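You operate a simulated robot arm through the tools that you are given. There is no shell and no other tool.

The job below is to be done with a simulated robot arm. You get a single attempt, and the scene is never put back.

## Task
Brush slate bole over the clamped moulding's top, let it dry, then move it to the green mat.
Fine: use the yellow brush and put it back; leave the blue brush; black knob to FREE and stop slid right back first. Set down upright: squat brush with yellow handle.
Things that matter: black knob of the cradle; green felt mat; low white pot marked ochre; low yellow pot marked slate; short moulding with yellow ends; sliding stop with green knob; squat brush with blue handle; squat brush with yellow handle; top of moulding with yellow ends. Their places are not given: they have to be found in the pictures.

The check looks at the end state, three seconds after you hand in, the way a careful person would. Anything else that was tipped, shoved, dropped, spilled or broken makes it a failure.

## Robot
A 6-joint arm with a two-finger parallel gripper, fixed in place. Base frame: the origin is at the foot of the arm, x ahead of it, y to its left, z up; the work surface is at about z = 0. Lengths are in m, angles in degrees, forces in N, time in s.
With the tool pointing down near the work surface it reaches from about 0.18 to 0.46 m from the base axis. Its first joint turns from -70.0 to 70.0 degrees. Payload 1.9 kg.
The tool frame sits at the grasp point between the pads (the TCP): z along the fingers, y along the line on which they close. The tips reach 0.023 m beyond it. The gripper opens to 0.094 m. The fingers are 0.038 m wide and 0.01 m thick; the gripper's body (0.054 by 0.096 m) begins 0.039 m behind the TCP.
Orientation is that of the tool frame in the base frame, as [roll, pitch, yaw] about the fixed x, y, z axes, in that order (R = Rz(yaw) Ry(pitch) Rx(roll)). With the fingers straight down and closing along the base's y, the tool's x points along the base's -x, its y along +y and its z along -z.

## Interface
- The arm moves only by the tool play_rows. Its argument "steps" is text: rows parted by semicolons, each of 7 numbers parted by spaces: the shift along the tool's x, y, z in mm, then the turn, a rotation vector about the tool's x, y, z in degrees, then the finger opening in mm, from 0 to 94. In form: dx dy dz ax ay az grip; .... A call has 1 to 20 rows; each row shifts and turns the commanded pose from where the row before left it, along the tool's axes as they then stand. A row lasts 0.2 s, in which the tool goes at most 0.05 m and 8.6 degrees; a call with a longer step from one row to the next is refused whole, and so is a gripper value outside its range. Where a pose cannot be reached the arm comes as near as it can. A force on the tool above 80 N (or 10 N above the force at the start of the call, whichever is more), or a blocked arm, ends the call early, and 0.2 s more pass. Each finger travels about 0.108 m/s and halts on what it meets, pressing with about 36 N; the grip force reading is that of the motor and also rises with nothing between the fingers. The clock runs only during rows and for 0.2 s after the last one: add rows that do not move to give the fingers time. It gives the time, the measured TCP pose, the force on the tool (base axes), the opening and the grip force at its end, in the units of the frame above (readings bear some noise), with the torque about the TCP (base axes, N m) and any sound that the robot's microphone picked up, and new pictures: "views" is both (left out), scene, wrist or none.
- Cameras (640 x 400 px; columns grow to the right, rows downward): "scene" is fixed at [0.0595, 0.3093, 0.4454]; the picture's right is [-0.77, -0.64, 0.00], its down [-0.24, 0.29, -0.93] and it looks along [0.59, -0.72, -0.37] (base axes); focal length 301 px, centre (320, 200). "wrist" rides on the gripper at [0.087, 0.016, -0.074] in the tool frame; the picture's right is [-0.18, 0.98, 0.00], its down [-0.58, -0.11, -0.81] and it looks along [-0.79, -0.15, 0.59] (tool axes); focal length 243 px, centre (320, 200).
- pixel_to_xyz(camera, pixels): there is no depth. For up to 12 entries [column, row, z] of the newest picture of that camera ("zoom" is the newest enlarged one), the place [x, y] in the base frame at which the ray of that pixel passes the height z, good to about 0.002 m. It takes no simulated time.
- inspect(camera, box): a new picture of the part [left, top, right, bottom] of that camera's present view, enlarged. It takes no simulated time.
- sign_off(): hands the job in; it is judged then, once.

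Leave the gripper open and the arm clear of the work at the hand-in unless told otherwise.

The tools are called as name(argument=value, ...) on one line, values as JSON. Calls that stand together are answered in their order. play_rows: Moves the arm, as the interface text tells. Its arguments: {"type":"object","properties":{"steps":{"type":"string"},"views":{"type":"string","enum":["both","scene","wrist","none"]}},"required":["steps"]} The other tools are called the same way: pixel_to_xyz (camera, pixels) gives the place at which the rays of pixels pass given heights; inspect (camera, box) takes an enlarged picture of a part of a camera's view; sign_off () hands the job in.

At the start:

```text
time_s: 0.0
tool_pos: [0.2411, -0.1321, 0.3776]
tcp_rot: [-179.9, 0.0, 179.9]
wrist_force: [-0.3, 0.0, 0.6]
ft_torque: [-0.03, -0.01, 0.03]
grip_width: 0.094
finger_force: 0.0
```

scene: 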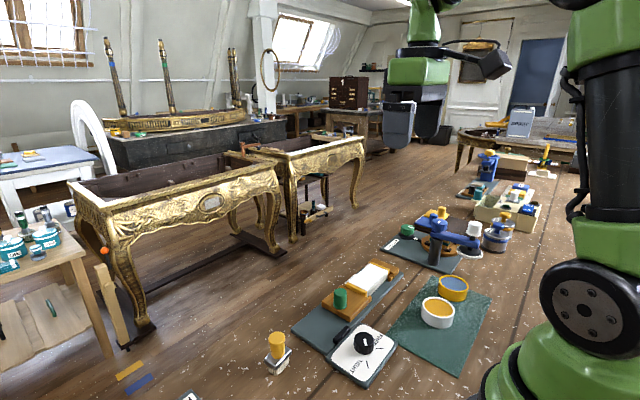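
wrist: 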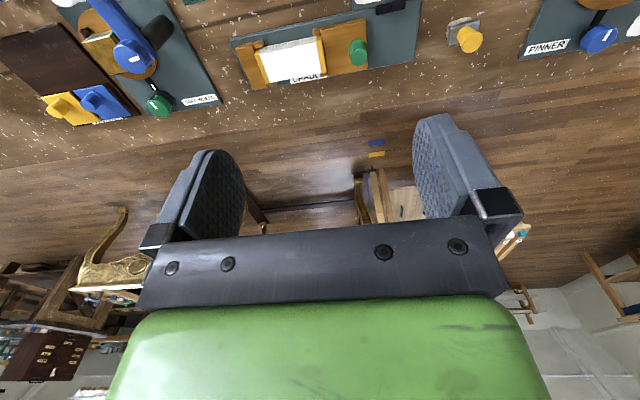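

I see the cradle with a white moulding and green-knobbed stop near scene pixel (355,295), a black knob at (363,343), pots at (438,310) and (453,287), and a yellow-handled brush at (277,350). I'll enlarge these areas first.

inspect(camera="scene", box=[280, 240, 420, 400])

inspect(camera="scene", box=[380, 130, 580, 380])

inspect(camera="wrist", box=[220, 0, 640, 130])

inspect(camera="scene", box=[100, 300, 320, 400])

```text
2.50 times, centred on (350, 320) of scene
```

zoom: 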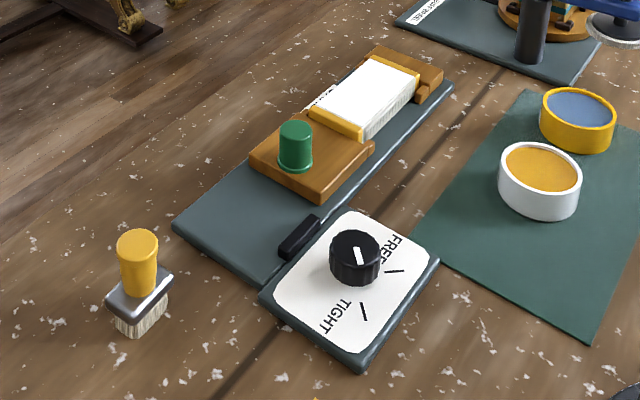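

```text
1.60 times, centred on (480, 255) of scene
```

zoom: 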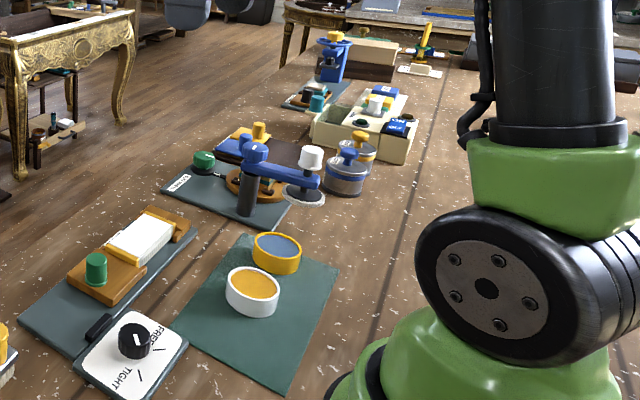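

```text
1.52 times, centred on (430, 65) of wrist
```

zoom: 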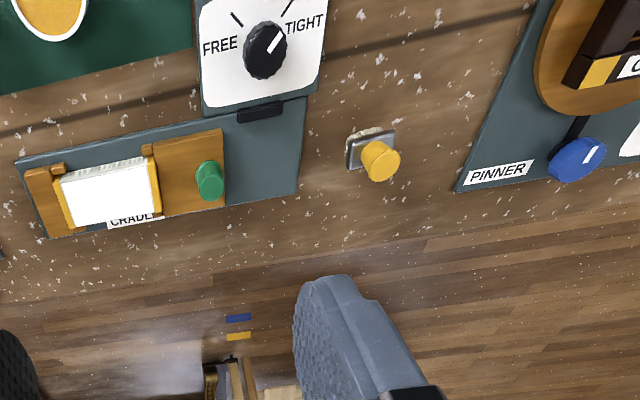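

```text
2.91 times, centred on (210, 350) of scene
```

zoom: 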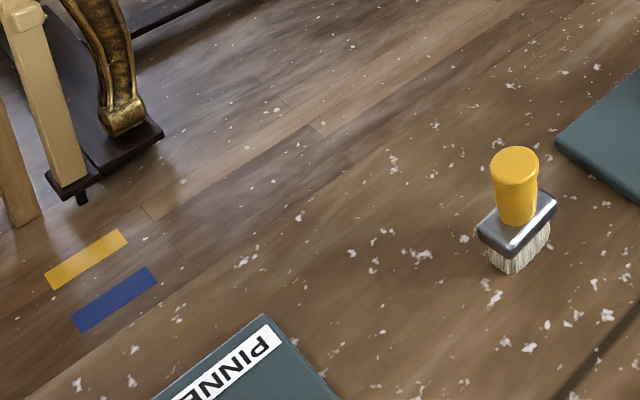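

I'll turn several pixels into positions: brush, cradle, knob, pots, and mat corners.

pixel_to_xyz(camera="scene", pixels=[[275, 370, 0.0], [277, 338, 0.07], [439, 307, 0.04], [439, 322, 0.0], [453, 285, 0.04], [388, 333, 0.0], [432, 275, 0.0], [460, 376, 0.0], [491, 295, 0.0], [363, 340, 0.03], [340, 297, 0.05], [362, 285, 0.03]])

inspect(camera="scene", box=[440, 130, 580, 260])

inspect(camera="wrist", box=[220, 0, 430, 130])

inspect(camera="wrist", box=[0, 0, 240, 140])

```text
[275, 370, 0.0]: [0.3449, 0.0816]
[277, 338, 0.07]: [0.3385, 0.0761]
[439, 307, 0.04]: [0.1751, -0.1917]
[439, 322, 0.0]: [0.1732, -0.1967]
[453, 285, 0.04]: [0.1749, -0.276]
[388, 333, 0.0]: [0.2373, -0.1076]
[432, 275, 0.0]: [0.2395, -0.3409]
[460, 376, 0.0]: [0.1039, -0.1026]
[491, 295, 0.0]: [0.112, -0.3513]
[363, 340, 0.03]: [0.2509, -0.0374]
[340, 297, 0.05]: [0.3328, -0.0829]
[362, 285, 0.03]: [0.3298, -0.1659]
```

```text
3.08 times, centred on (510, 195) of scene
```

zoom: 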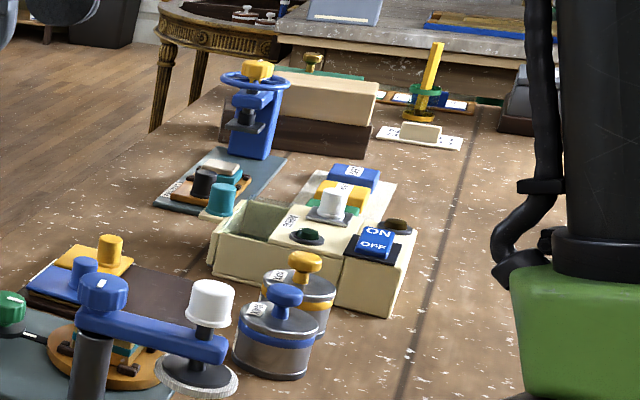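

```text
3.05 times, centred on (325, 65) of wrist
```

zoom: 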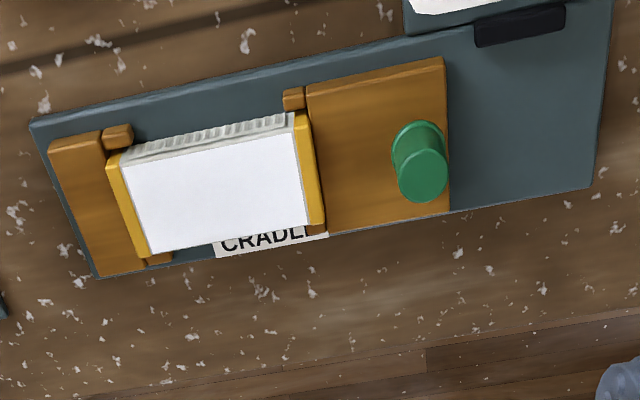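

```text
2.67 times, centred on (120, 70) of wrist
```

zoom: 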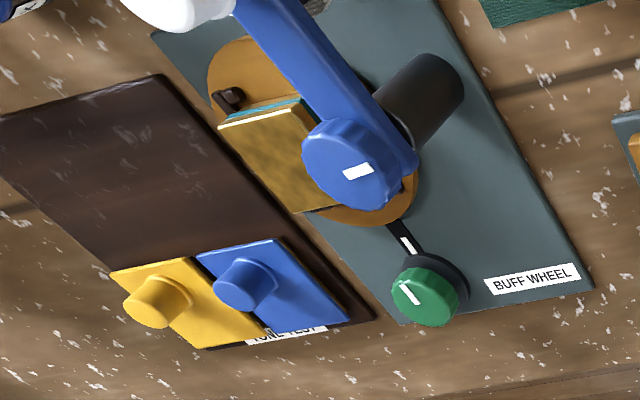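

I haven't seen the blue brush yet, and there are yellow and blue strips at scene (130,370) and (139,384). I'll get their positions and check details of the wrist view at its right side.

pixel_to_xyz(camera="scene", pixels=[[130, 370, 0.0], [139, 384, 0.0], [190, 397, 0.0]])

pixel_to_xyz(camera="wrist", pixels=[[377, 142, 0.0], [377, 154, 0.0], [465, 36, 0.05], [460, 30, 0.02]])

inspect(camera="wrist", box=[480, 0, 640, 100])

inspect(camera="scene", box=[400, 260, 500, 340])

```text
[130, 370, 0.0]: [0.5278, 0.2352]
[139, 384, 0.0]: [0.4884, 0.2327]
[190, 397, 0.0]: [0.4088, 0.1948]
```

```text
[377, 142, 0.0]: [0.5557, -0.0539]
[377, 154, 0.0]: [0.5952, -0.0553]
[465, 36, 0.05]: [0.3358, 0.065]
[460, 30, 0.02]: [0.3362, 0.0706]
```

```text
4.00 times, centred on (560, 50) of wrist
```

zoom: 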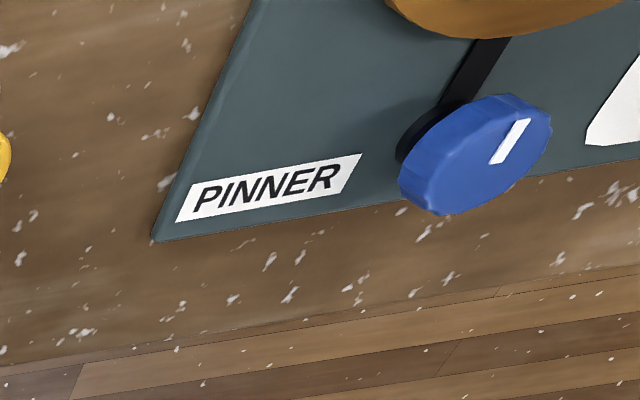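

```text
5.00 times, centred on (450, 300) of scene
```

zoom: 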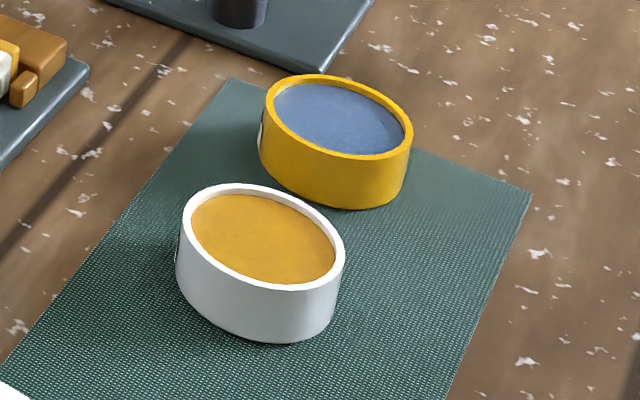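

The strips aren't at consistent positions at z=0, so they lie on the floor beyond the bench. The pots stand on a green mat at about x 0.10–0.24, y −0.10 to −0.35. I'll turn the tool about its z to look toward −y, searching for the blue brush and any other mat.

play_rows(steps="0 0 0 0 0 8.5 94; 0 0 0 0 0 8.5 94; 0 0 0 0 0 8.5 94; 0 0 0 0 0 8.5 94; 0 0 0 0 0 8.5 94; 0 0 0 0 0 8.5 94; 0 0 0 0 0 8.5 94; 0 0 0 0 0 8.5 94; 0 0 0 0 0 0 94", views="both")

```text
time_s: 2.0
tool_pos: [0.2426, -0.1318, 0.3778]
tcp_rot: [180.0, 0.0, 111.8]
wrist_force: [0.9, -0.5, 0.6]
ft_torque: [0.02, 0.02, -0.02]
grip_width: 0.0942
finger_force: 0.0
```

scene: 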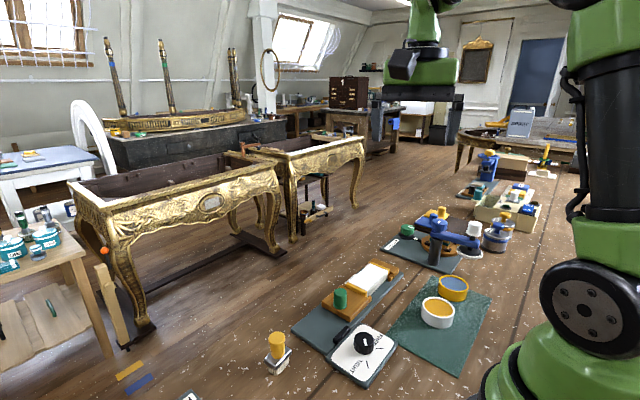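
wrist: 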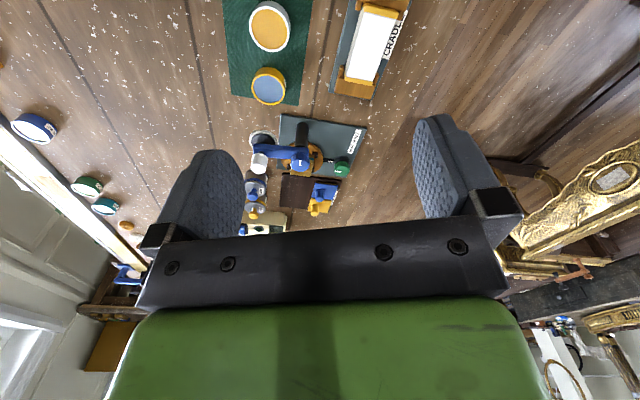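

No blue brush on the −y side so far; the pots and mat are clear. I'll turn back and look toward +y.

play_rows(steps="0 0 0 0 0 -8.5 94; 0 0 0 0 0 -8.5 94; 0 0 0 0 0 -8.5 94; 0 0 0 0 0 -8.5 94; 0 0 0 0 0 -8.5 94; 0 0 0 0 0 -8.5 94; 0 0 0 0 0 -8.5 94; 0 0 0 0 0 -8.5 94; 0 0 0 0 0 -8.5 94; 0 0 0 0 0 -8.5 94; 0 0 0 0 0 -8.5 94; 0 0 0 0 0 -8.5 94; 0 0 0 0 0 -8.5 94; 0 0 0 0 0 -8.5 94; 0 0 0 0 0 0 94", views="both")

inspect(camera="scene", box=[420, 140, 560, 230])

```text
time_s: 5.2
tool_pos: [0.2416, -0.1315, 0.3771]
tcp_rot: [179.9, 0.0, -128.9]
wrist_force: [-0.5, 0.0, 0.0]
ft_torque: [-0.01, 0.01, 0.04]
grip_width: 0.0941
finger_force: 0.0
```

scene: 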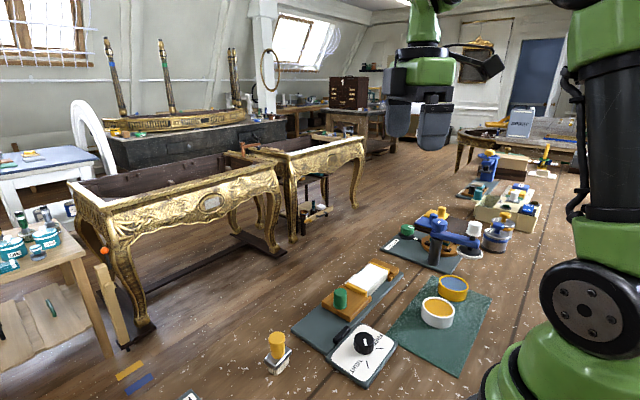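
wrist: 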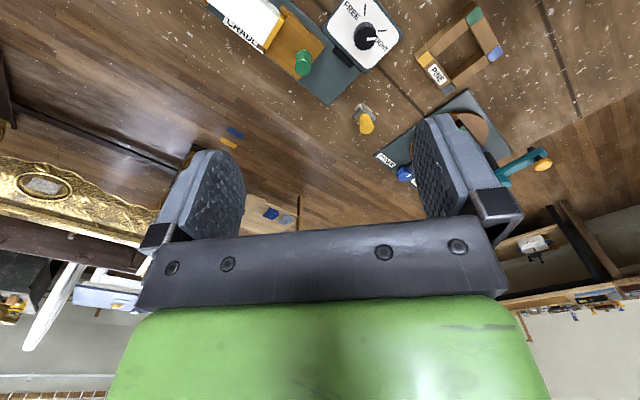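

```text
4.44 times, centred on (490, 185) of scene
```

zoom: 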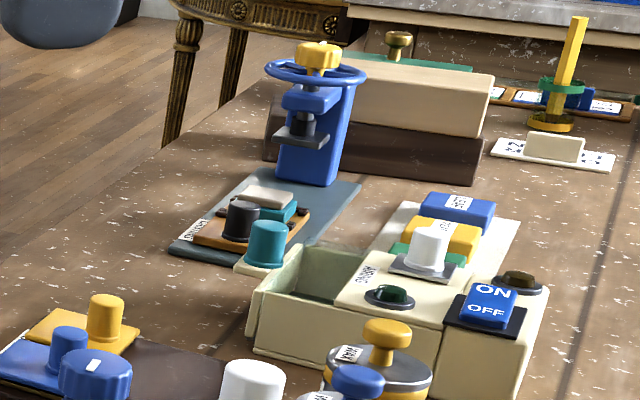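

I'll zoom into the wrist view: the frame at (460,50) and beside it.

inspect(camera="wrist", box=[340, 0, 640, 200])

inspect(camera="wrist", box=[190, 0, 430, 150])

```text
2.00 times, centred on (490, 100) of wrist
```

zoom: 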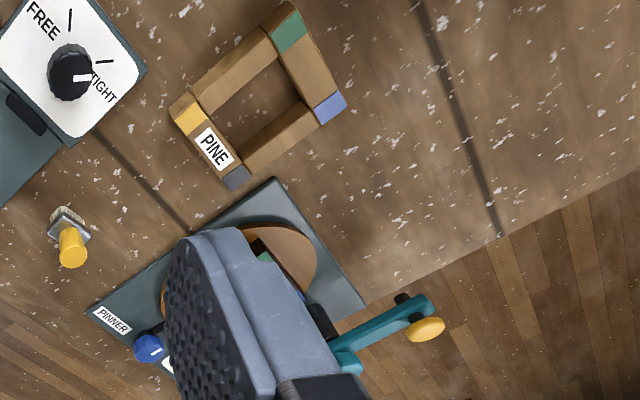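

```text
2.67 times, centred on (310, 75) of wrist
```

zoom: 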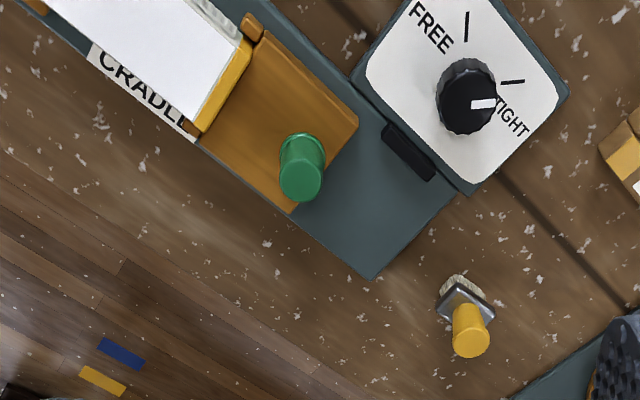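

The knob's white line points at TIGHT. I'll turn back and tilt the camera down to see the area nearer to the arm's foot, looking for the blue brush.

play_rows(steps="0 0 0 0 0 8.5 94; 0 0 0 0 0 8.5 94; 0 0 0 0 0 8.5 94; 0 0 0 0 0 8.5 94; 0 0 0 0 0 8.5 94; 0 0 0 0 0 8.5 94; 0 0 0 0 8.5 0 94; 0 0 0 0 8.5 0 94; 0 0 0 0 8.5 0 94; 0 0 0 0 8.5 0 94; 0 0 0 0 0 0 94", views="both")

```text
time_s: 7.4
tool_pos: [0.2358, -0.1336, 0.369]
tcp_rot: [179.7, -31.4, -178.6]
wrist_force: [-1.2, -12.2, -7.3]
ft_torque: [1.34, -0.39, 0.5]
grip_width: 0.0938
finger_force: 0.2
out of reach, approached as far as the arm can: row 10
stopped in row 10: the force on the tool passed its limit at 99 N (the readings are from after the stop); the commanded pose is now the measured one
```

scene: 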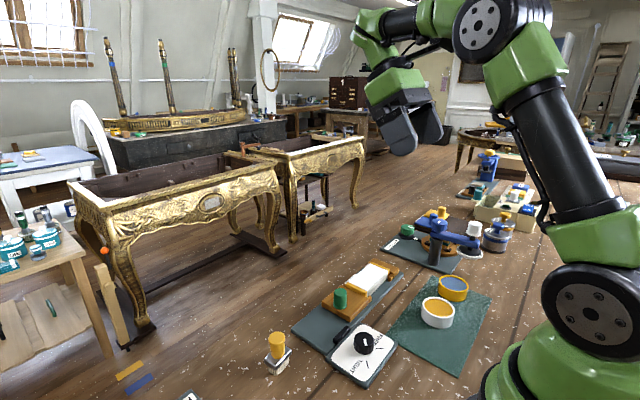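
wrist: 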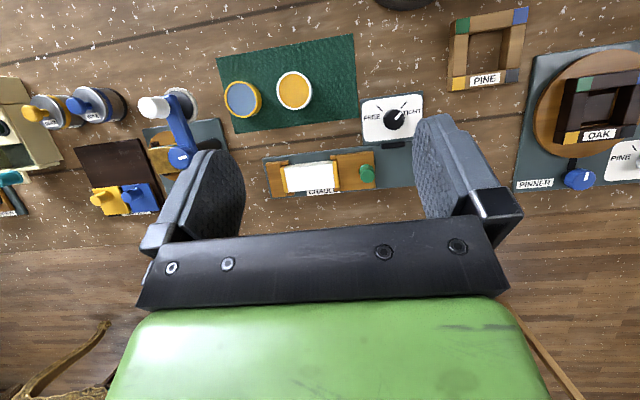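

The tilt was stopped by a limit at about 31°. I'll tilt back a bit, and move the tool toward +y while looking, to see the parts that the fingers hid.

play_rows(steps="0 0 0 0 -8.5 0 94; 0 40 0 0 -8.5 0 94; 0 45 0 0 0 0 94; 0 45 0 0 0 0 94; 0 45 0 0 0 0 94; 0 45 0 0 0 0 94; 0 0 0 0 0 0 94", views="both")

```text
time_s: 9.0
tool_pos: [0.2324, 0.0891, 0.3699]
tcp_rot: [179.8, -14.3, -178.9]
wrist_force: [-1.2, -0.5, 0.1]
ft_torque: [-0.01, -0.02, 0.03]
grip_width: 0.0938
finger_force: 0.1
```

scene: 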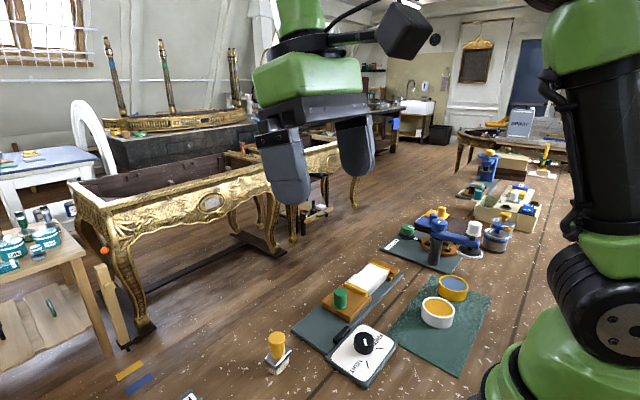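
wrist: 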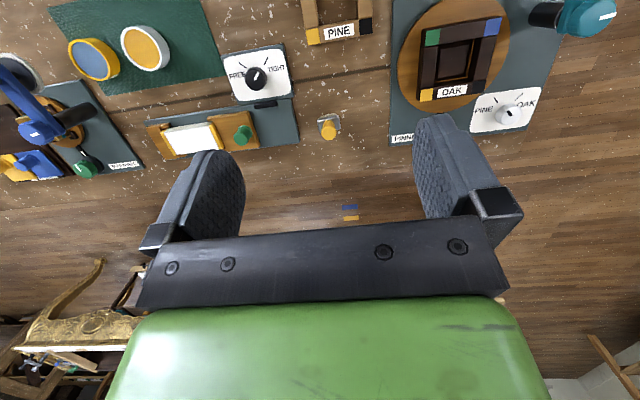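

The yellow brush is at wrist (328,128). I'll enlarge it in both cameras to triangulate its place and height.

inspect(camera="wrist", box=[280, 90, 380, 160])

inspect(camera="scene", box=[240, 315, 320, 395])

```text
5.71 times, centred on (330, 125) of wrist
```

zoom: 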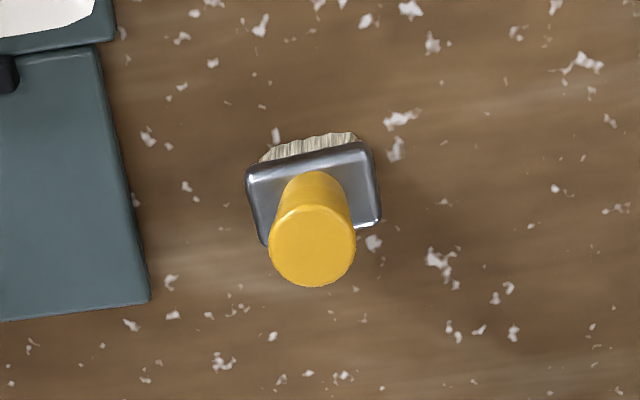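

```text
5.00 times, centred on (280, 355) of scene
```

zoom: 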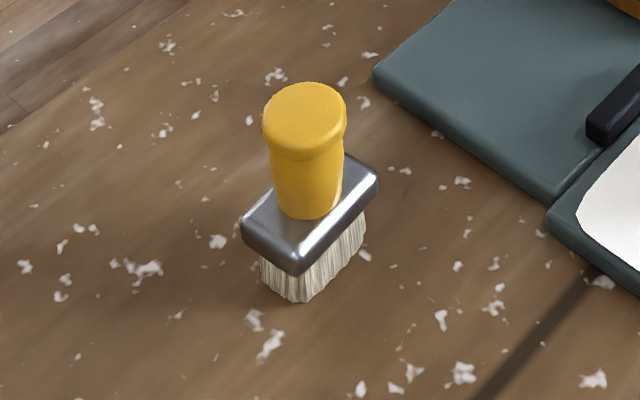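

I'll compute where these pixels lie at several heights to find the brush's height.

pixel_to_xyz(camera="scene", pixels=[[277, 338, 0.04], [277, 338, 0.06], [277, 338, 0.08], [278, 357, 0.02], [278, 357, 0.03], [276, 375, 0.0], [268, 370, 0.0], [293, 363, 0.0], [268, 361, 0.025], [280, 369.5, 0.025], [295, 352, 0.025]])

pixel_to_xyz(camera="wrist", pixels=[[328.8, 132.9, 0.04], [328.8, 132.9, 0.06], [328.8, 132.9, 0.08], [329.1, 124.1, 0.02], [329.1, 124.1, 0.03], [316.9, 119.7, 0.025], [338.7, 114.8, 0.025], [340.8, 128.8, 0.025], [319.8, 132.9, 0.025]])

```text
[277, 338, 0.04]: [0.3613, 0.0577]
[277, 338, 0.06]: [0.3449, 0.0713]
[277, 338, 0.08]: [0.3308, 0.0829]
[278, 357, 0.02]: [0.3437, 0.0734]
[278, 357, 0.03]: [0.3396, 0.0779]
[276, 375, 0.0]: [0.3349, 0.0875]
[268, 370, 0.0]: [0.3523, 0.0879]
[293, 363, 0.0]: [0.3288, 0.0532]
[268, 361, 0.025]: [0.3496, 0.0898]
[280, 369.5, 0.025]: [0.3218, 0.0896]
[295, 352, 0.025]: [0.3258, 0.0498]
```

```text
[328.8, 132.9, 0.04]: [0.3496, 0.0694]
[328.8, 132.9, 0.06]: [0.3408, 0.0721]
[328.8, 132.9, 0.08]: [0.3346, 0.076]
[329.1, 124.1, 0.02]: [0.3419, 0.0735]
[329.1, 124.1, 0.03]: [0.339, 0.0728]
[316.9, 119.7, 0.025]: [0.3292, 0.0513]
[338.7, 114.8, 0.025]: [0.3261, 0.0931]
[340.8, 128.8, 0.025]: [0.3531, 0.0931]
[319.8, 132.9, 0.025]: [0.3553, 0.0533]
```

Brush: centre about (0.340, 0.073), top about z=0.063, ferrule 42 mm along y and 27 mm along x. Now I'll enlarge the cradle and the pots in both cameras.

inspect(camera="wrist", box=[130, 80, 310, 190])

inspect(camera="scene", box=[290, 240, 410, 330])

inspect(camera="wrist", box=[40, 0, 300, 120])

```text
3.56 times, centred on (220, 135) of wrist
```

zoom: 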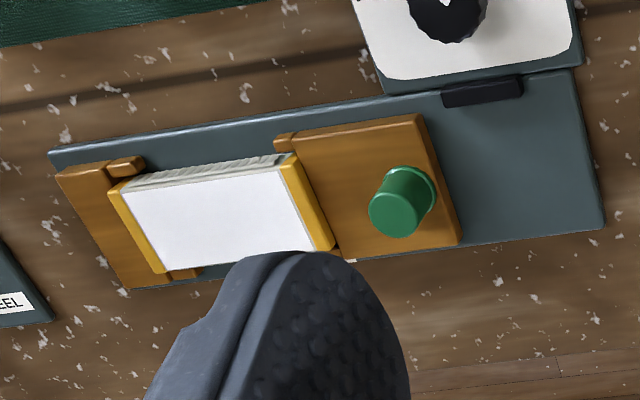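

```text
4.44 times, centred on (350, 285) of scene
```

zoom: 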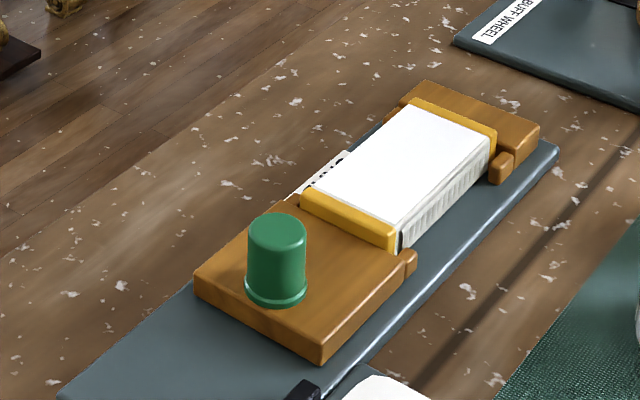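

```text
2.46 times, centred on (170, 60) of wrist
```

zoom: 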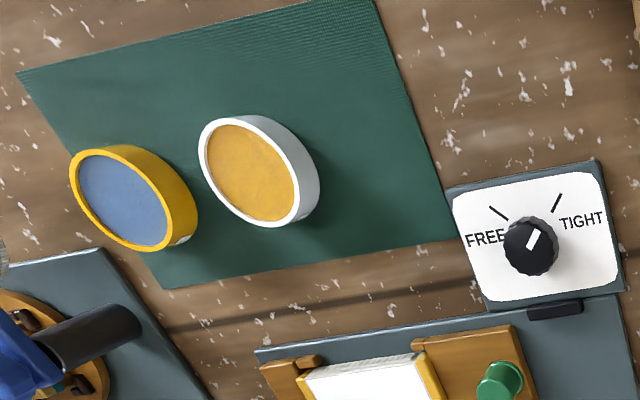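

I'll triangulate the moulding's top corners using both cameras at several heights.

pixel_to_xyz(camera="scene", pixels=[[389.8, 269.2, 0.03], [389.8, 269.2, 0.04], [371.4, 261.8, 0.03], [371.4, 261.8, 0.04], [345.5, 284.3, 0.03], [345.5, 284.3, 0.04], [367.1, 294.7, 0.03], [367.1, 294.7, 0.04]])

pixel_to_xyz(camera="wrist", pixels=[[160.4, 132.2, 0.03], [160.4, 132.2, 0.04], [174.4, 155.5, 0.03], [174.4, 155.5, 0.04], [223.7, 148.5, 0.03], [223.7, 148.5, 0.04], [209.6, 122.3, 0.03], [209.6, 122.3, 0.04]])

```text
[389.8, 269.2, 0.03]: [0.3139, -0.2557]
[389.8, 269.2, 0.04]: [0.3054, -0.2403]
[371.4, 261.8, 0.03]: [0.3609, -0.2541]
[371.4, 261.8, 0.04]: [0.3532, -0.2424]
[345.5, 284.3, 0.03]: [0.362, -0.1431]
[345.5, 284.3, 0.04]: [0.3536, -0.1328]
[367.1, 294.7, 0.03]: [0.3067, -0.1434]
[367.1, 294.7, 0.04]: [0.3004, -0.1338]
```

```text
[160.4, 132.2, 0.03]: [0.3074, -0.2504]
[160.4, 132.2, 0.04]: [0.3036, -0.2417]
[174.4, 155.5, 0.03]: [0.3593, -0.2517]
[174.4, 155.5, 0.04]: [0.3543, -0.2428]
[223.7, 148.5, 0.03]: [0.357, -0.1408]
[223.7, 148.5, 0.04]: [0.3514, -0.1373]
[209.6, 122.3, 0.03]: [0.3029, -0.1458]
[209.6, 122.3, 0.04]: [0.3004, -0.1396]
```

The moulding's top is about z=0.039, x 0.302–0.354, y −0.241 to −0.137. I'll level the tool and turn it to look along −y to see the mat, pots and their labels more closely.

play_rows(steps="0 0 0 0 -8.0 0 94; 0 0 0 0 -6.3 0 94; 0 0 0 0 0 8.2 94; 0 0 0 0 0 8.2 94; 0 0 0 0 0 8.2 94; 0 0 0 0 0 8.2 94; 0 0 0 0 0 8.2 94; 0 0 0 0 0 8.2 94; 0 0 0 0 0 8.2 94; 0 0 0 0 0 8.2 94; 0 0 0 0 0 8.2 94; 0 0 0 0 0 8.2 94; 0 0 0 0 0 8.2 94; 0 0 40 0 0 0 94; 0 0 40 0 0 0 94; 0 0 40 0 0 0 94; 0 0 0 0 0 0 94", views="both")

```text
time_s: 12.6
tool_pos: [0.2315, 0.0867, 0.2495]
tcp_rot: [-179.9, -0.2, 90.9]
wrist_force: [0.7, 0.3, 0.8]
ft_torque: [0.01, -0.01, 0.0]
grip_width: 0.094
finger_force: 0.0
```

scene: 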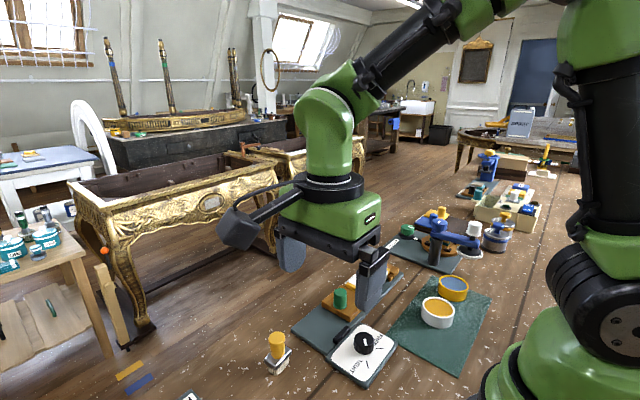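
wrist: 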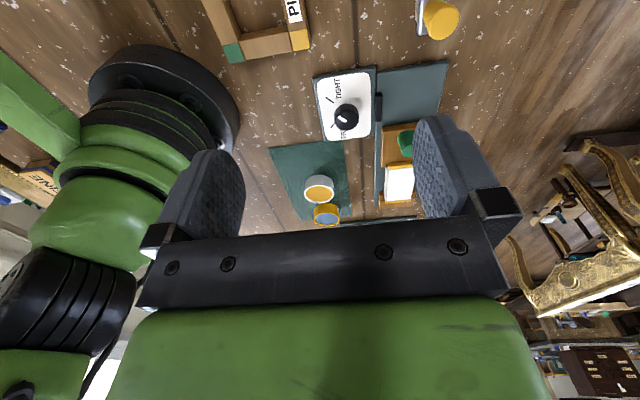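

The mat is at wrist (310,180). I'll enlarge the pots and the knob plate.

inspect(camera="wrist", box=[250, 130, 370, 230])

inspect(camera="wrist", box=[300, 50, 460, 150])

```text
4.00 times, centred on (310, 180) of wrist
```

zoom: 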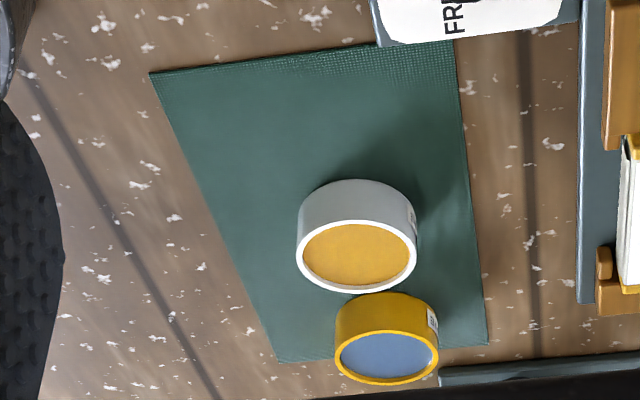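

```text
4.00 times, centred on (380, 100) of wrist
```

zoom: 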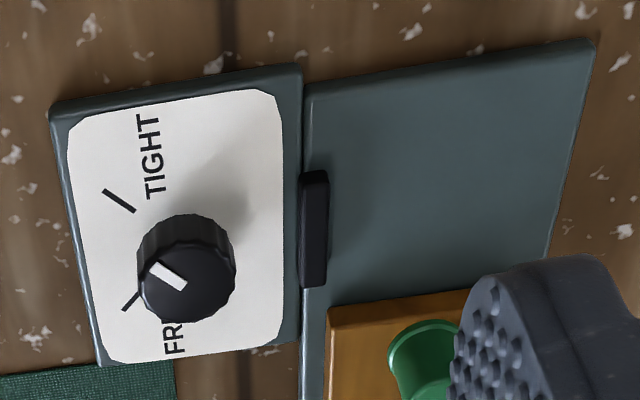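

Now I'll get mat corners and pot rims from the wrist picture.

pixel_to_xyz(camera="wrist", pixels=[[267.5, 148, 0.002], [343, 140.5, 0.002], [362, 216.2, 0.002], [299.5, 220.5, 0.002], [319.2, 193.8, 0.03], [319.2, 193.8, 0.04], [326.8, 219, 0.03], [326.8, 219, 0.04], [304, 194.5, 0.035], [334.2, 193, 0.035], [319, 203, 0.035]])

pixel_to_xyz(camera="scene", pixels=[[438.5, 306.5, 0.03], [438.5, 306.5, 0.035], [438.5, 306.5, 0.04], [453.2, 284, 0.03], [453.2, 284, 0.035], [453.2, 284, 0.04], [387, 333, 0.002], [431, 275.5, 0.002], [458.5, 377, 0.002], [490.5, 297, 0.002]])

inspect(camera="scene", box=[370, 260, 510, 390])

```text
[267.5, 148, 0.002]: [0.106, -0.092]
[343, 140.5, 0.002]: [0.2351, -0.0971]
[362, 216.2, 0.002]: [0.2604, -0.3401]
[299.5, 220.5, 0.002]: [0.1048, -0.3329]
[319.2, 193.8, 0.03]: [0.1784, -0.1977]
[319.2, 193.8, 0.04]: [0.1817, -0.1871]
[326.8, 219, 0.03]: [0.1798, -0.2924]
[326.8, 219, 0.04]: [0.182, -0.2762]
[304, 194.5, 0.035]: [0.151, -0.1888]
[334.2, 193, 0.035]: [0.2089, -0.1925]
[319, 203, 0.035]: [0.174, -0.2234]
```

```text
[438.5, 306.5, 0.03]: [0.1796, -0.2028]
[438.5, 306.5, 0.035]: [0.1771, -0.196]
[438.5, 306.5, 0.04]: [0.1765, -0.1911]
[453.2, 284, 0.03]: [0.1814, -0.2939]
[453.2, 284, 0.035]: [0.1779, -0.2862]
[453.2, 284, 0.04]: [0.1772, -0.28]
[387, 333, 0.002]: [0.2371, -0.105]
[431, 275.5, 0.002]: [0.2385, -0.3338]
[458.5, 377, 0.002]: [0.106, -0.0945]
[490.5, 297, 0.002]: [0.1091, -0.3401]
```

```text
3.08 times, centred on (440, 325) of scene
```

zoom: 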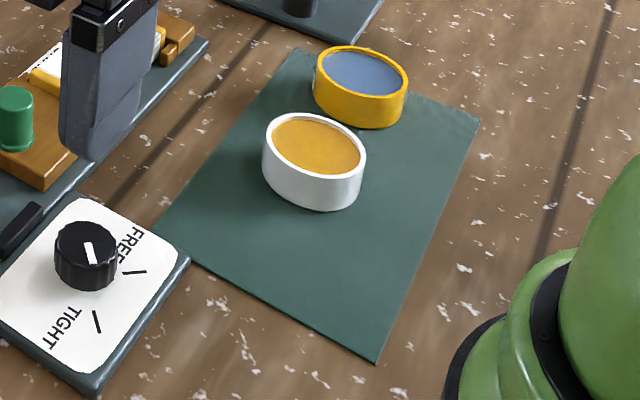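

The pot labels are on their +x faces. The white pot (ochre) is at about (0.178,−0.194), the yellow (slate) at about (0.178,−0.28), and the mat spans x 0.105–0.238, y −0.097 to −0.337. I'll move above the yellow brush at (0.341,0.073), keeping high, to look closer before gripping.

play_rows(steps="-5 36 0 0 0 0 94; -5 36 20 0 0 0 94; -5 37 30 0 0 0 94; 0 0 40 0 0 0 94; 0 0 0 0 0 0 94", views="both")

```text
time_s: 13.8
tool_pos: [0.3412, 0.0739, 0.1587]
tcp_rot: [-179.8, -0.2, 90.8]
wrist_force: [-0.4, 0.7, 0.1]
ft_torque: [-0.03, 0.01, -0.01]
grip_width: 0.0939
finger_force: 0.1
```

scene: 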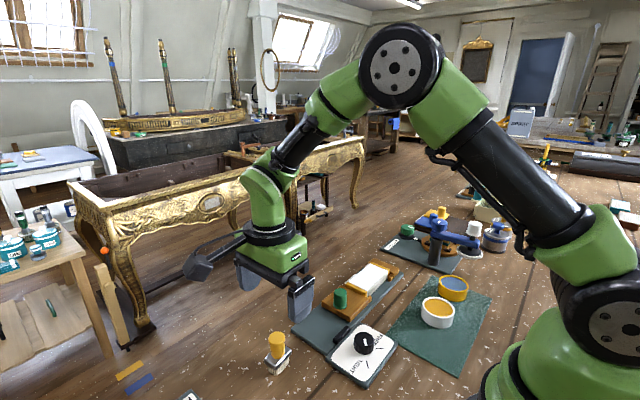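
wrist: 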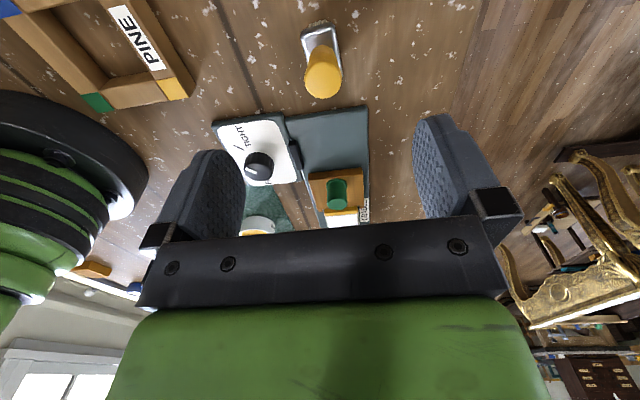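

I'll enlarge the newly visible right part of the scene, and the brush in the wrist view.

inspect(camera="scene", box=[540, 130, 640, 230])

inspect(camera="wrist", box=[270, 10, 370, 110])

```text
4.00 times, centred on (590, 180) of scene
```

zoom: 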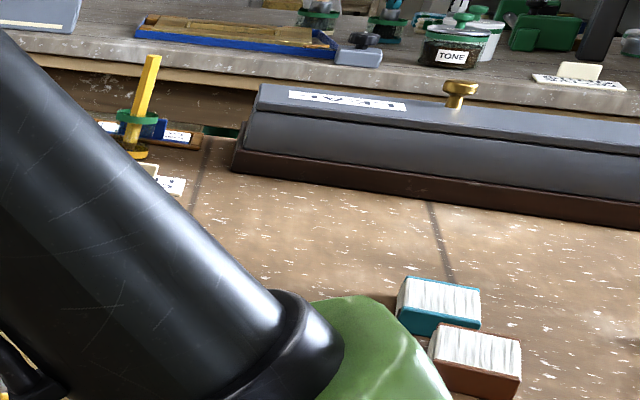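

```text
4.00 times, centred on (320, 60) of wrist
```

zoom: 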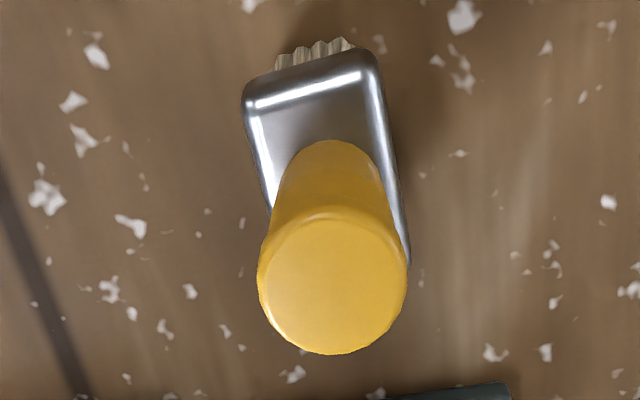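

pixel_to_xyz(camera="wrist", pixels=[[323.2, 81.2, 0.055], [323.2, 81.2, 0.06], [323.2, 81.2, 0.065], [323.2, 81.2, 0.07], [304.5, 80, 0.062], [341.5, 80, 0.062], [301, 36, 0.025], [334, 23, 0.025], [342, 70, 0.025]])

pixel_to_xyz(camera="scene", pixels=[[277, 338, 0.055], [277, 338, 0.06], [277, 338, 0.065], [277, 338, 0.07]])

```text
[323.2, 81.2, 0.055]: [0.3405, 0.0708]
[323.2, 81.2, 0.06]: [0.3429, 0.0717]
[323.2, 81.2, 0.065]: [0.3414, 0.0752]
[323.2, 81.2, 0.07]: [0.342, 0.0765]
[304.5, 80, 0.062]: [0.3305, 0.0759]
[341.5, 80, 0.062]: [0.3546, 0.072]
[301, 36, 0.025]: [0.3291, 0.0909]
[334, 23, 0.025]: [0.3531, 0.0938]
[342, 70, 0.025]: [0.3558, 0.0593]
```

```text
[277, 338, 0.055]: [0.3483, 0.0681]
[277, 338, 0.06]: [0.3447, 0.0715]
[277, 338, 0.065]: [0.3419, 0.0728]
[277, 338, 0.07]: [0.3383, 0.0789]
```

The handle's axis is at about (0.3418,0.073) and its top at z≈0.063; the TCP is right above it. I'll go down to z≈0.056 with fingers open (tips at 0.033, just above the ferrule).

play_rows(steps="0 0 35 0 0 0 94; 0 0 35 0 0 0 94; 0 0 32.5 0 0 0 94; 0 0 0 0 0 0 94", views="both")

```text
time_s: 14.8
tool_pos: [0.3402, 0.0751, 0.0556]
tcp_rot: [-180.0, -0.2, 90.8]
wrist_force: [0.4, 0.2, -0.5]
ft_torque: [-0.05, -0.01, -0.03]
grip_width: 0.0941
finger_force: 0.1
```

scene: 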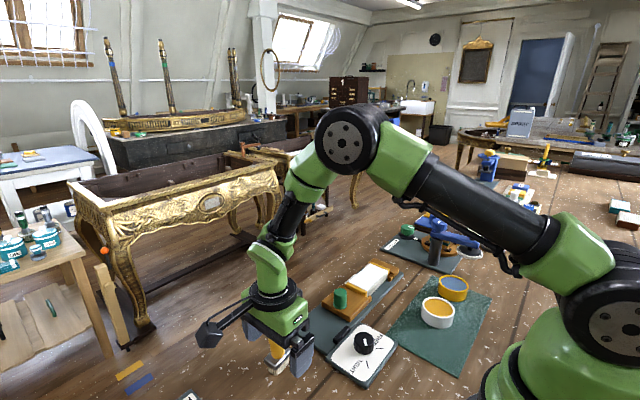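
wrist: 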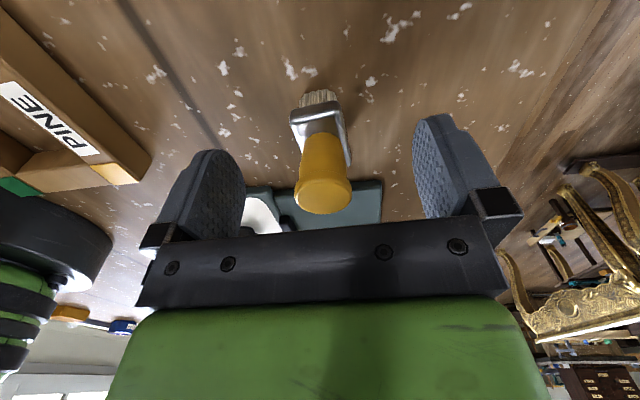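

The handle stands between the fingers. I'll close on it.

play_rows(steps="0 0 0 0 0 0 60; 0 0 0 0 0 0 30; 0 0 0 0 0 0 10; 0 0 0 0 0 0 10; 0 0 0 0 0 0 10", views="both")

inspect(camera="wrist", box=[220, 60, 420, 230])

```text
time_s: 16.0
tool_pos: [0.3416, 0.0753, 0.0558]
tcp_rot: [-180.0, -0.2, 90.8]
wrist_force: [-0.4, 0.1, 0.4]
ft_torque: [0.01, 0.01, 0.01]
grip_width: 0.0226
finger_force: 36.4
```

scene: 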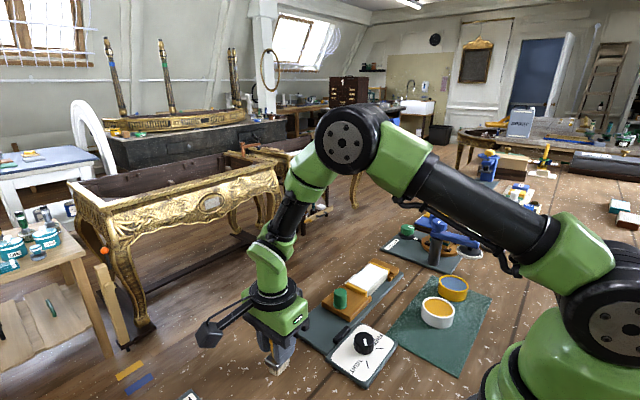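
wrist: 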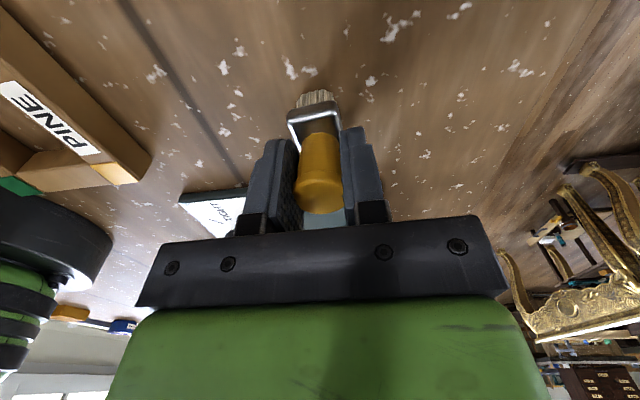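

```text
2.35 times, centred on (320, 145) of wrist
```

zoom: 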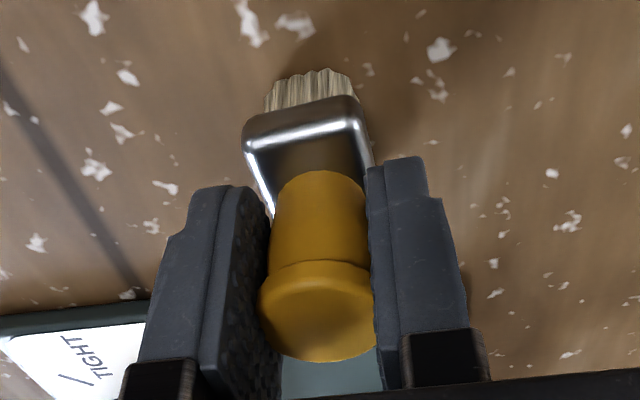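

Brush gripped at 22.6 mm width, TCP about (0.341,0.075,0.056) with the bristles on the bench. I'll lift it 100 mm straight up, and check the buff-wheel's position near the yellow pot in the scene picture.

play_rows(steps="0 0 -15 0 0 0 10; 0 0 -35 0 0 0 10; 0 0 -35 0 0 0 10; 0 0 -35 0 0 0 10; 0 0 0 0 0 0 10", views="both")

pixel_to_xyz(camera="scene", pixels=[[473, 228, 0.06], [473, 228, 0.1], [468, 243, 0.03], [434, 258, 0.0], [460, 272, 0.0], [492, 247, 0.0], [434, 222, 0.09]])

```text
time_s: 17.2
tool_pos: [0.3416, 0.0755, 0.1788]
tcp_rot: [-180.0, -0.2, 90.9]
wrist_force: [0.3, -0.1, -1.5]
ft_torque: [-0.02, 0.03, 0.01]
grip_width: 0.0227
finger_force: 36.1
```

scene: 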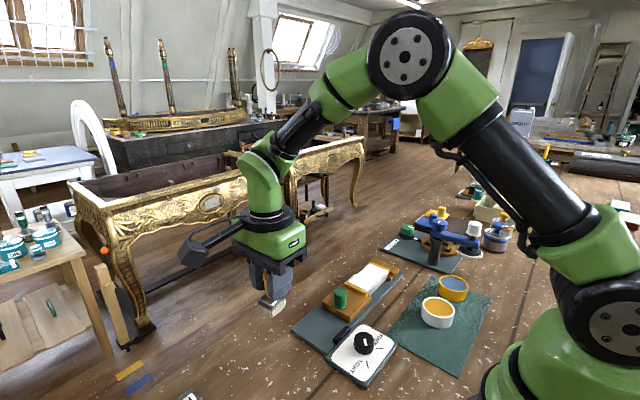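
wrist: 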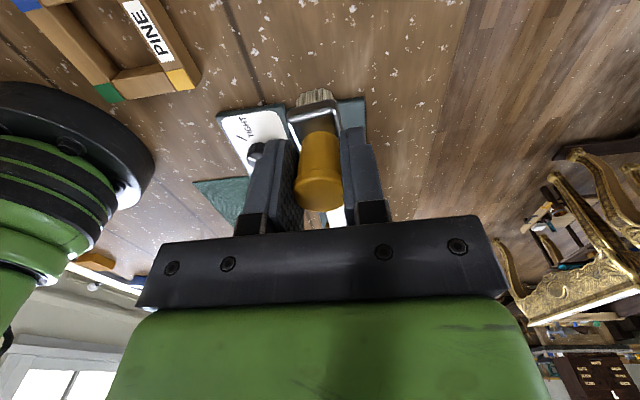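

```text
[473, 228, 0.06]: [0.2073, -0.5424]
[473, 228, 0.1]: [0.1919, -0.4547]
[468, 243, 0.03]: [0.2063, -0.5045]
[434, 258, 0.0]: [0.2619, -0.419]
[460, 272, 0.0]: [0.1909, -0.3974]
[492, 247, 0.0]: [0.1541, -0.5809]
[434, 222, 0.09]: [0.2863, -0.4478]
```

Brush is held upright. The buff wheel's base begins at about y=−0.385, clear of the pot. I'll carry the brush high to above the yellow slate pot at (0.178,−0.281).

play_rows(steps="-39.3 -18.8 0 0 0 0 10; -39.3 -18.8 0 0 0 0 10; -39.3 -18.8 0 0 0 0 10; -39.3 -18.8 0 0 0 0 10; -39.3 -18.8 0 0 0 0 10; -39.3 -18.8 0 0 0 0 10; -39.3 -18.8 0 0 0 0 10; -39.3 -18.8 0 0 0 0 10; -39.3 -18.8 0 0 0 0 10; 0 0 0 0 0 0 10", views="both")

```text
time_s: 19.4
tool_pos: [0.1779, -0.2822, 0.1743]
tcp_rot: [180.0, -0.3, 90.9]
wrist_force: [0.3, 0.1, -1.0]
ft_torque: [0.0, 0.01, 0.01]
grip_width: 0.0226
finger_force: 36.3
```

scene: 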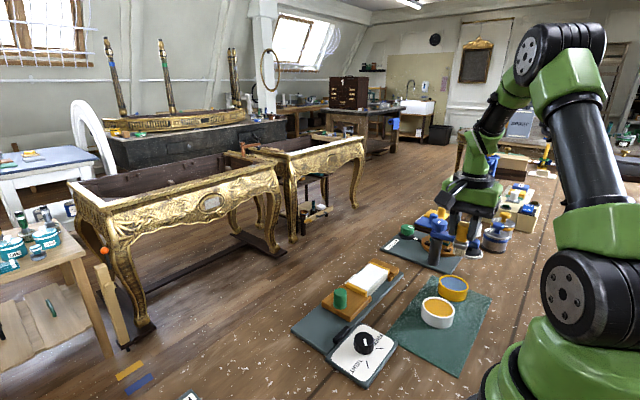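
wrist: 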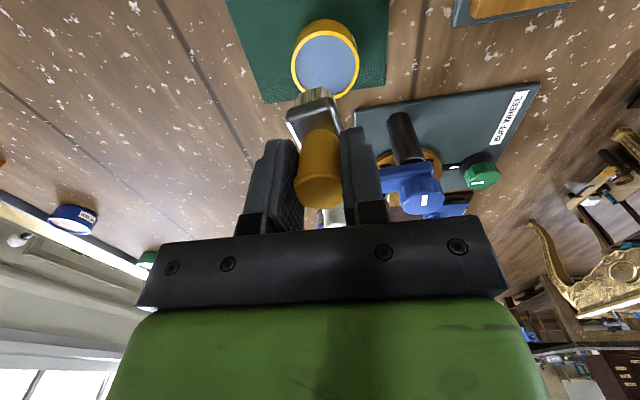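

The yellow pot is visible at wrist (325,60), just below the brush. I'll enlarge to measure its centre.

inspect(camera="wrist", box=[250, 0, 410, 110])

inspect(camera="scene", box=[400, 160, 520, 310])

```text
3.64 times, centred on (330, 55) of wrist
```

zoom: 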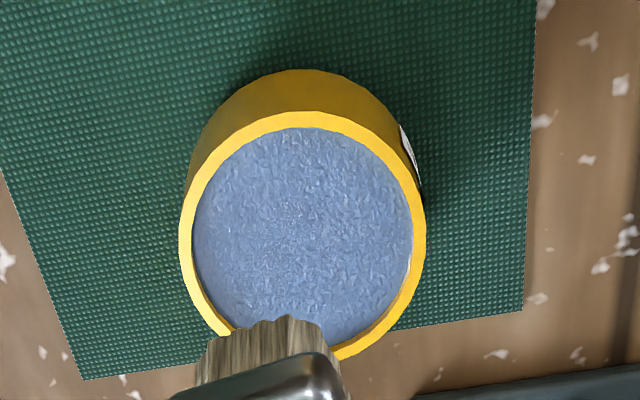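

```text
2.67 times, centred on (460, 235) of scene
```

zoom: 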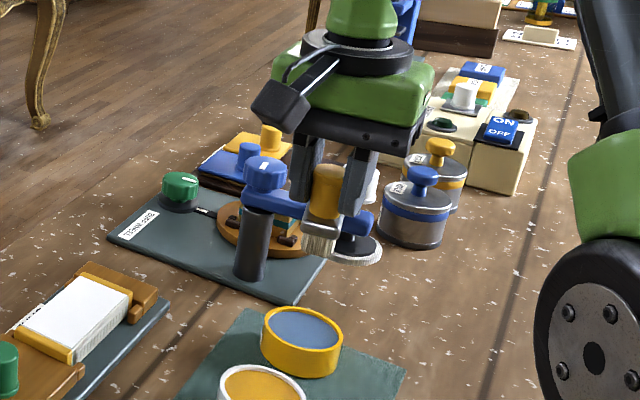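

pixel_to_xyz(camera="wrist", pixels=[[325, 64.9, 0.035], [291.5, 66, 0.035], [359.2, 63.2, 0.035], [325.9, 30.2, 0.035], [324.5, 99, 0.035], [325, 64.9, 0.04], [325.9, 30.2, 0.04], [324.5, 99, 0.04]])

pixel_to_xyz(camera="scene", pixels=[[453.2, 283, 0.035], [453.2, 283, 0.04]])

```text
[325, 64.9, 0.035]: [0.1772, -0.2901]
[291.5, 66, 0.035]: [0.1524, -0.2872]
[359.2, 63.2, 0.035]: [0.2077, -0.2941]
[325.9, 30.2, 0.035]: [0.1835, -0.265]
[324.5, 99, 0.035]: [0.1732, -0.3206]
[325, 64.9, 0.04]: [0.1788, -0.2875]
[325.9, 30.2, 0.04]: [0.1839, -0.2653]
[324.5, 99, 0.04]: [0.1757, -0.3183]
```

```text
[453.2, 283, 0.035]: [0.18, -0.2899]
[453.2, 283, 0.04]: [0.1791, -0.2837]
```

The pot's centre is about (0.179,−0.291), inner radius about 25 mm, and the bristles fit inside. I'll shift to it and go down until the bristles are just above the rim.

play_rows(steps="-6.8 1.1 0 0 0 0 10; 0 0 35 0 0 0 10; 0 0 35 0 0 0 10; 0 0 5 0 0 0 10; 0 0 0 0 0 0 10", views="both")

inspect(camera="scene", box=[410, 220, 500, 310])

inspect(camera="wrist", box=[220, 30, 420, 190])

```text
time_s: 20.6
tool_pos: [0.1788, -0.2889, 0.0991]
tcp_rot: [-179.9, -0.3, 90.9]
wrist_force: [-0.8, 0.4, -1.4]
ft_torque: [-0.01, -0.01, 0.02]
grip_width: 0.0227
finger_force: 36.0
```

scene: 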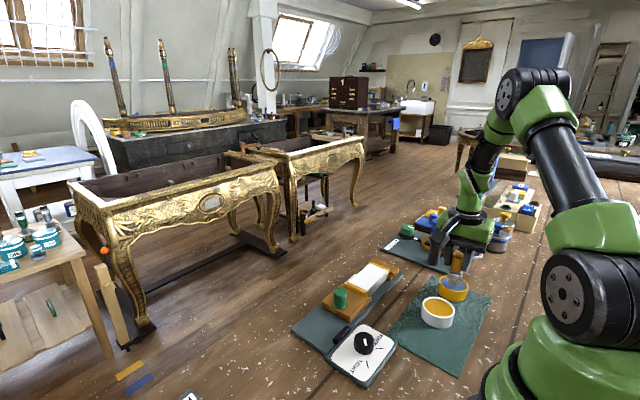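
wrist: 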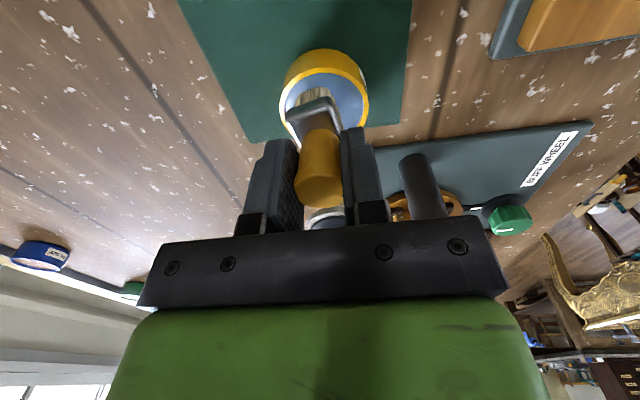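

```text
4.44 times, centred on (455, 265) of scene
```

zoom: 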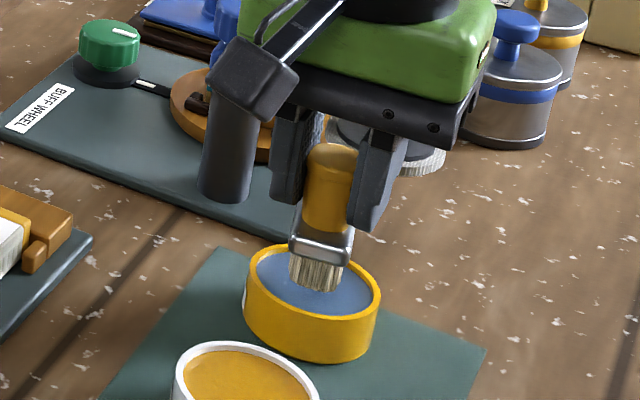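

```text
2.50 times, centred on (320, 110) of wrist
```

zoom: 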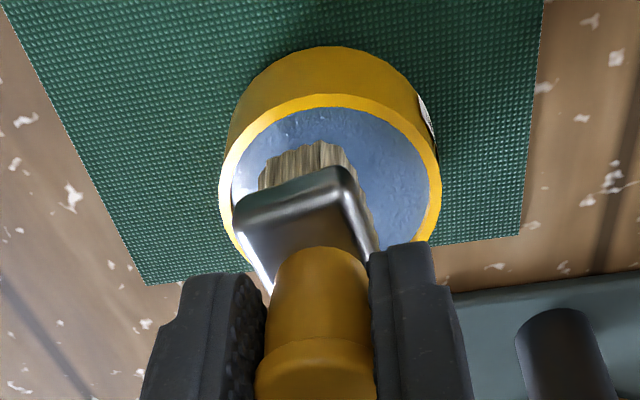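

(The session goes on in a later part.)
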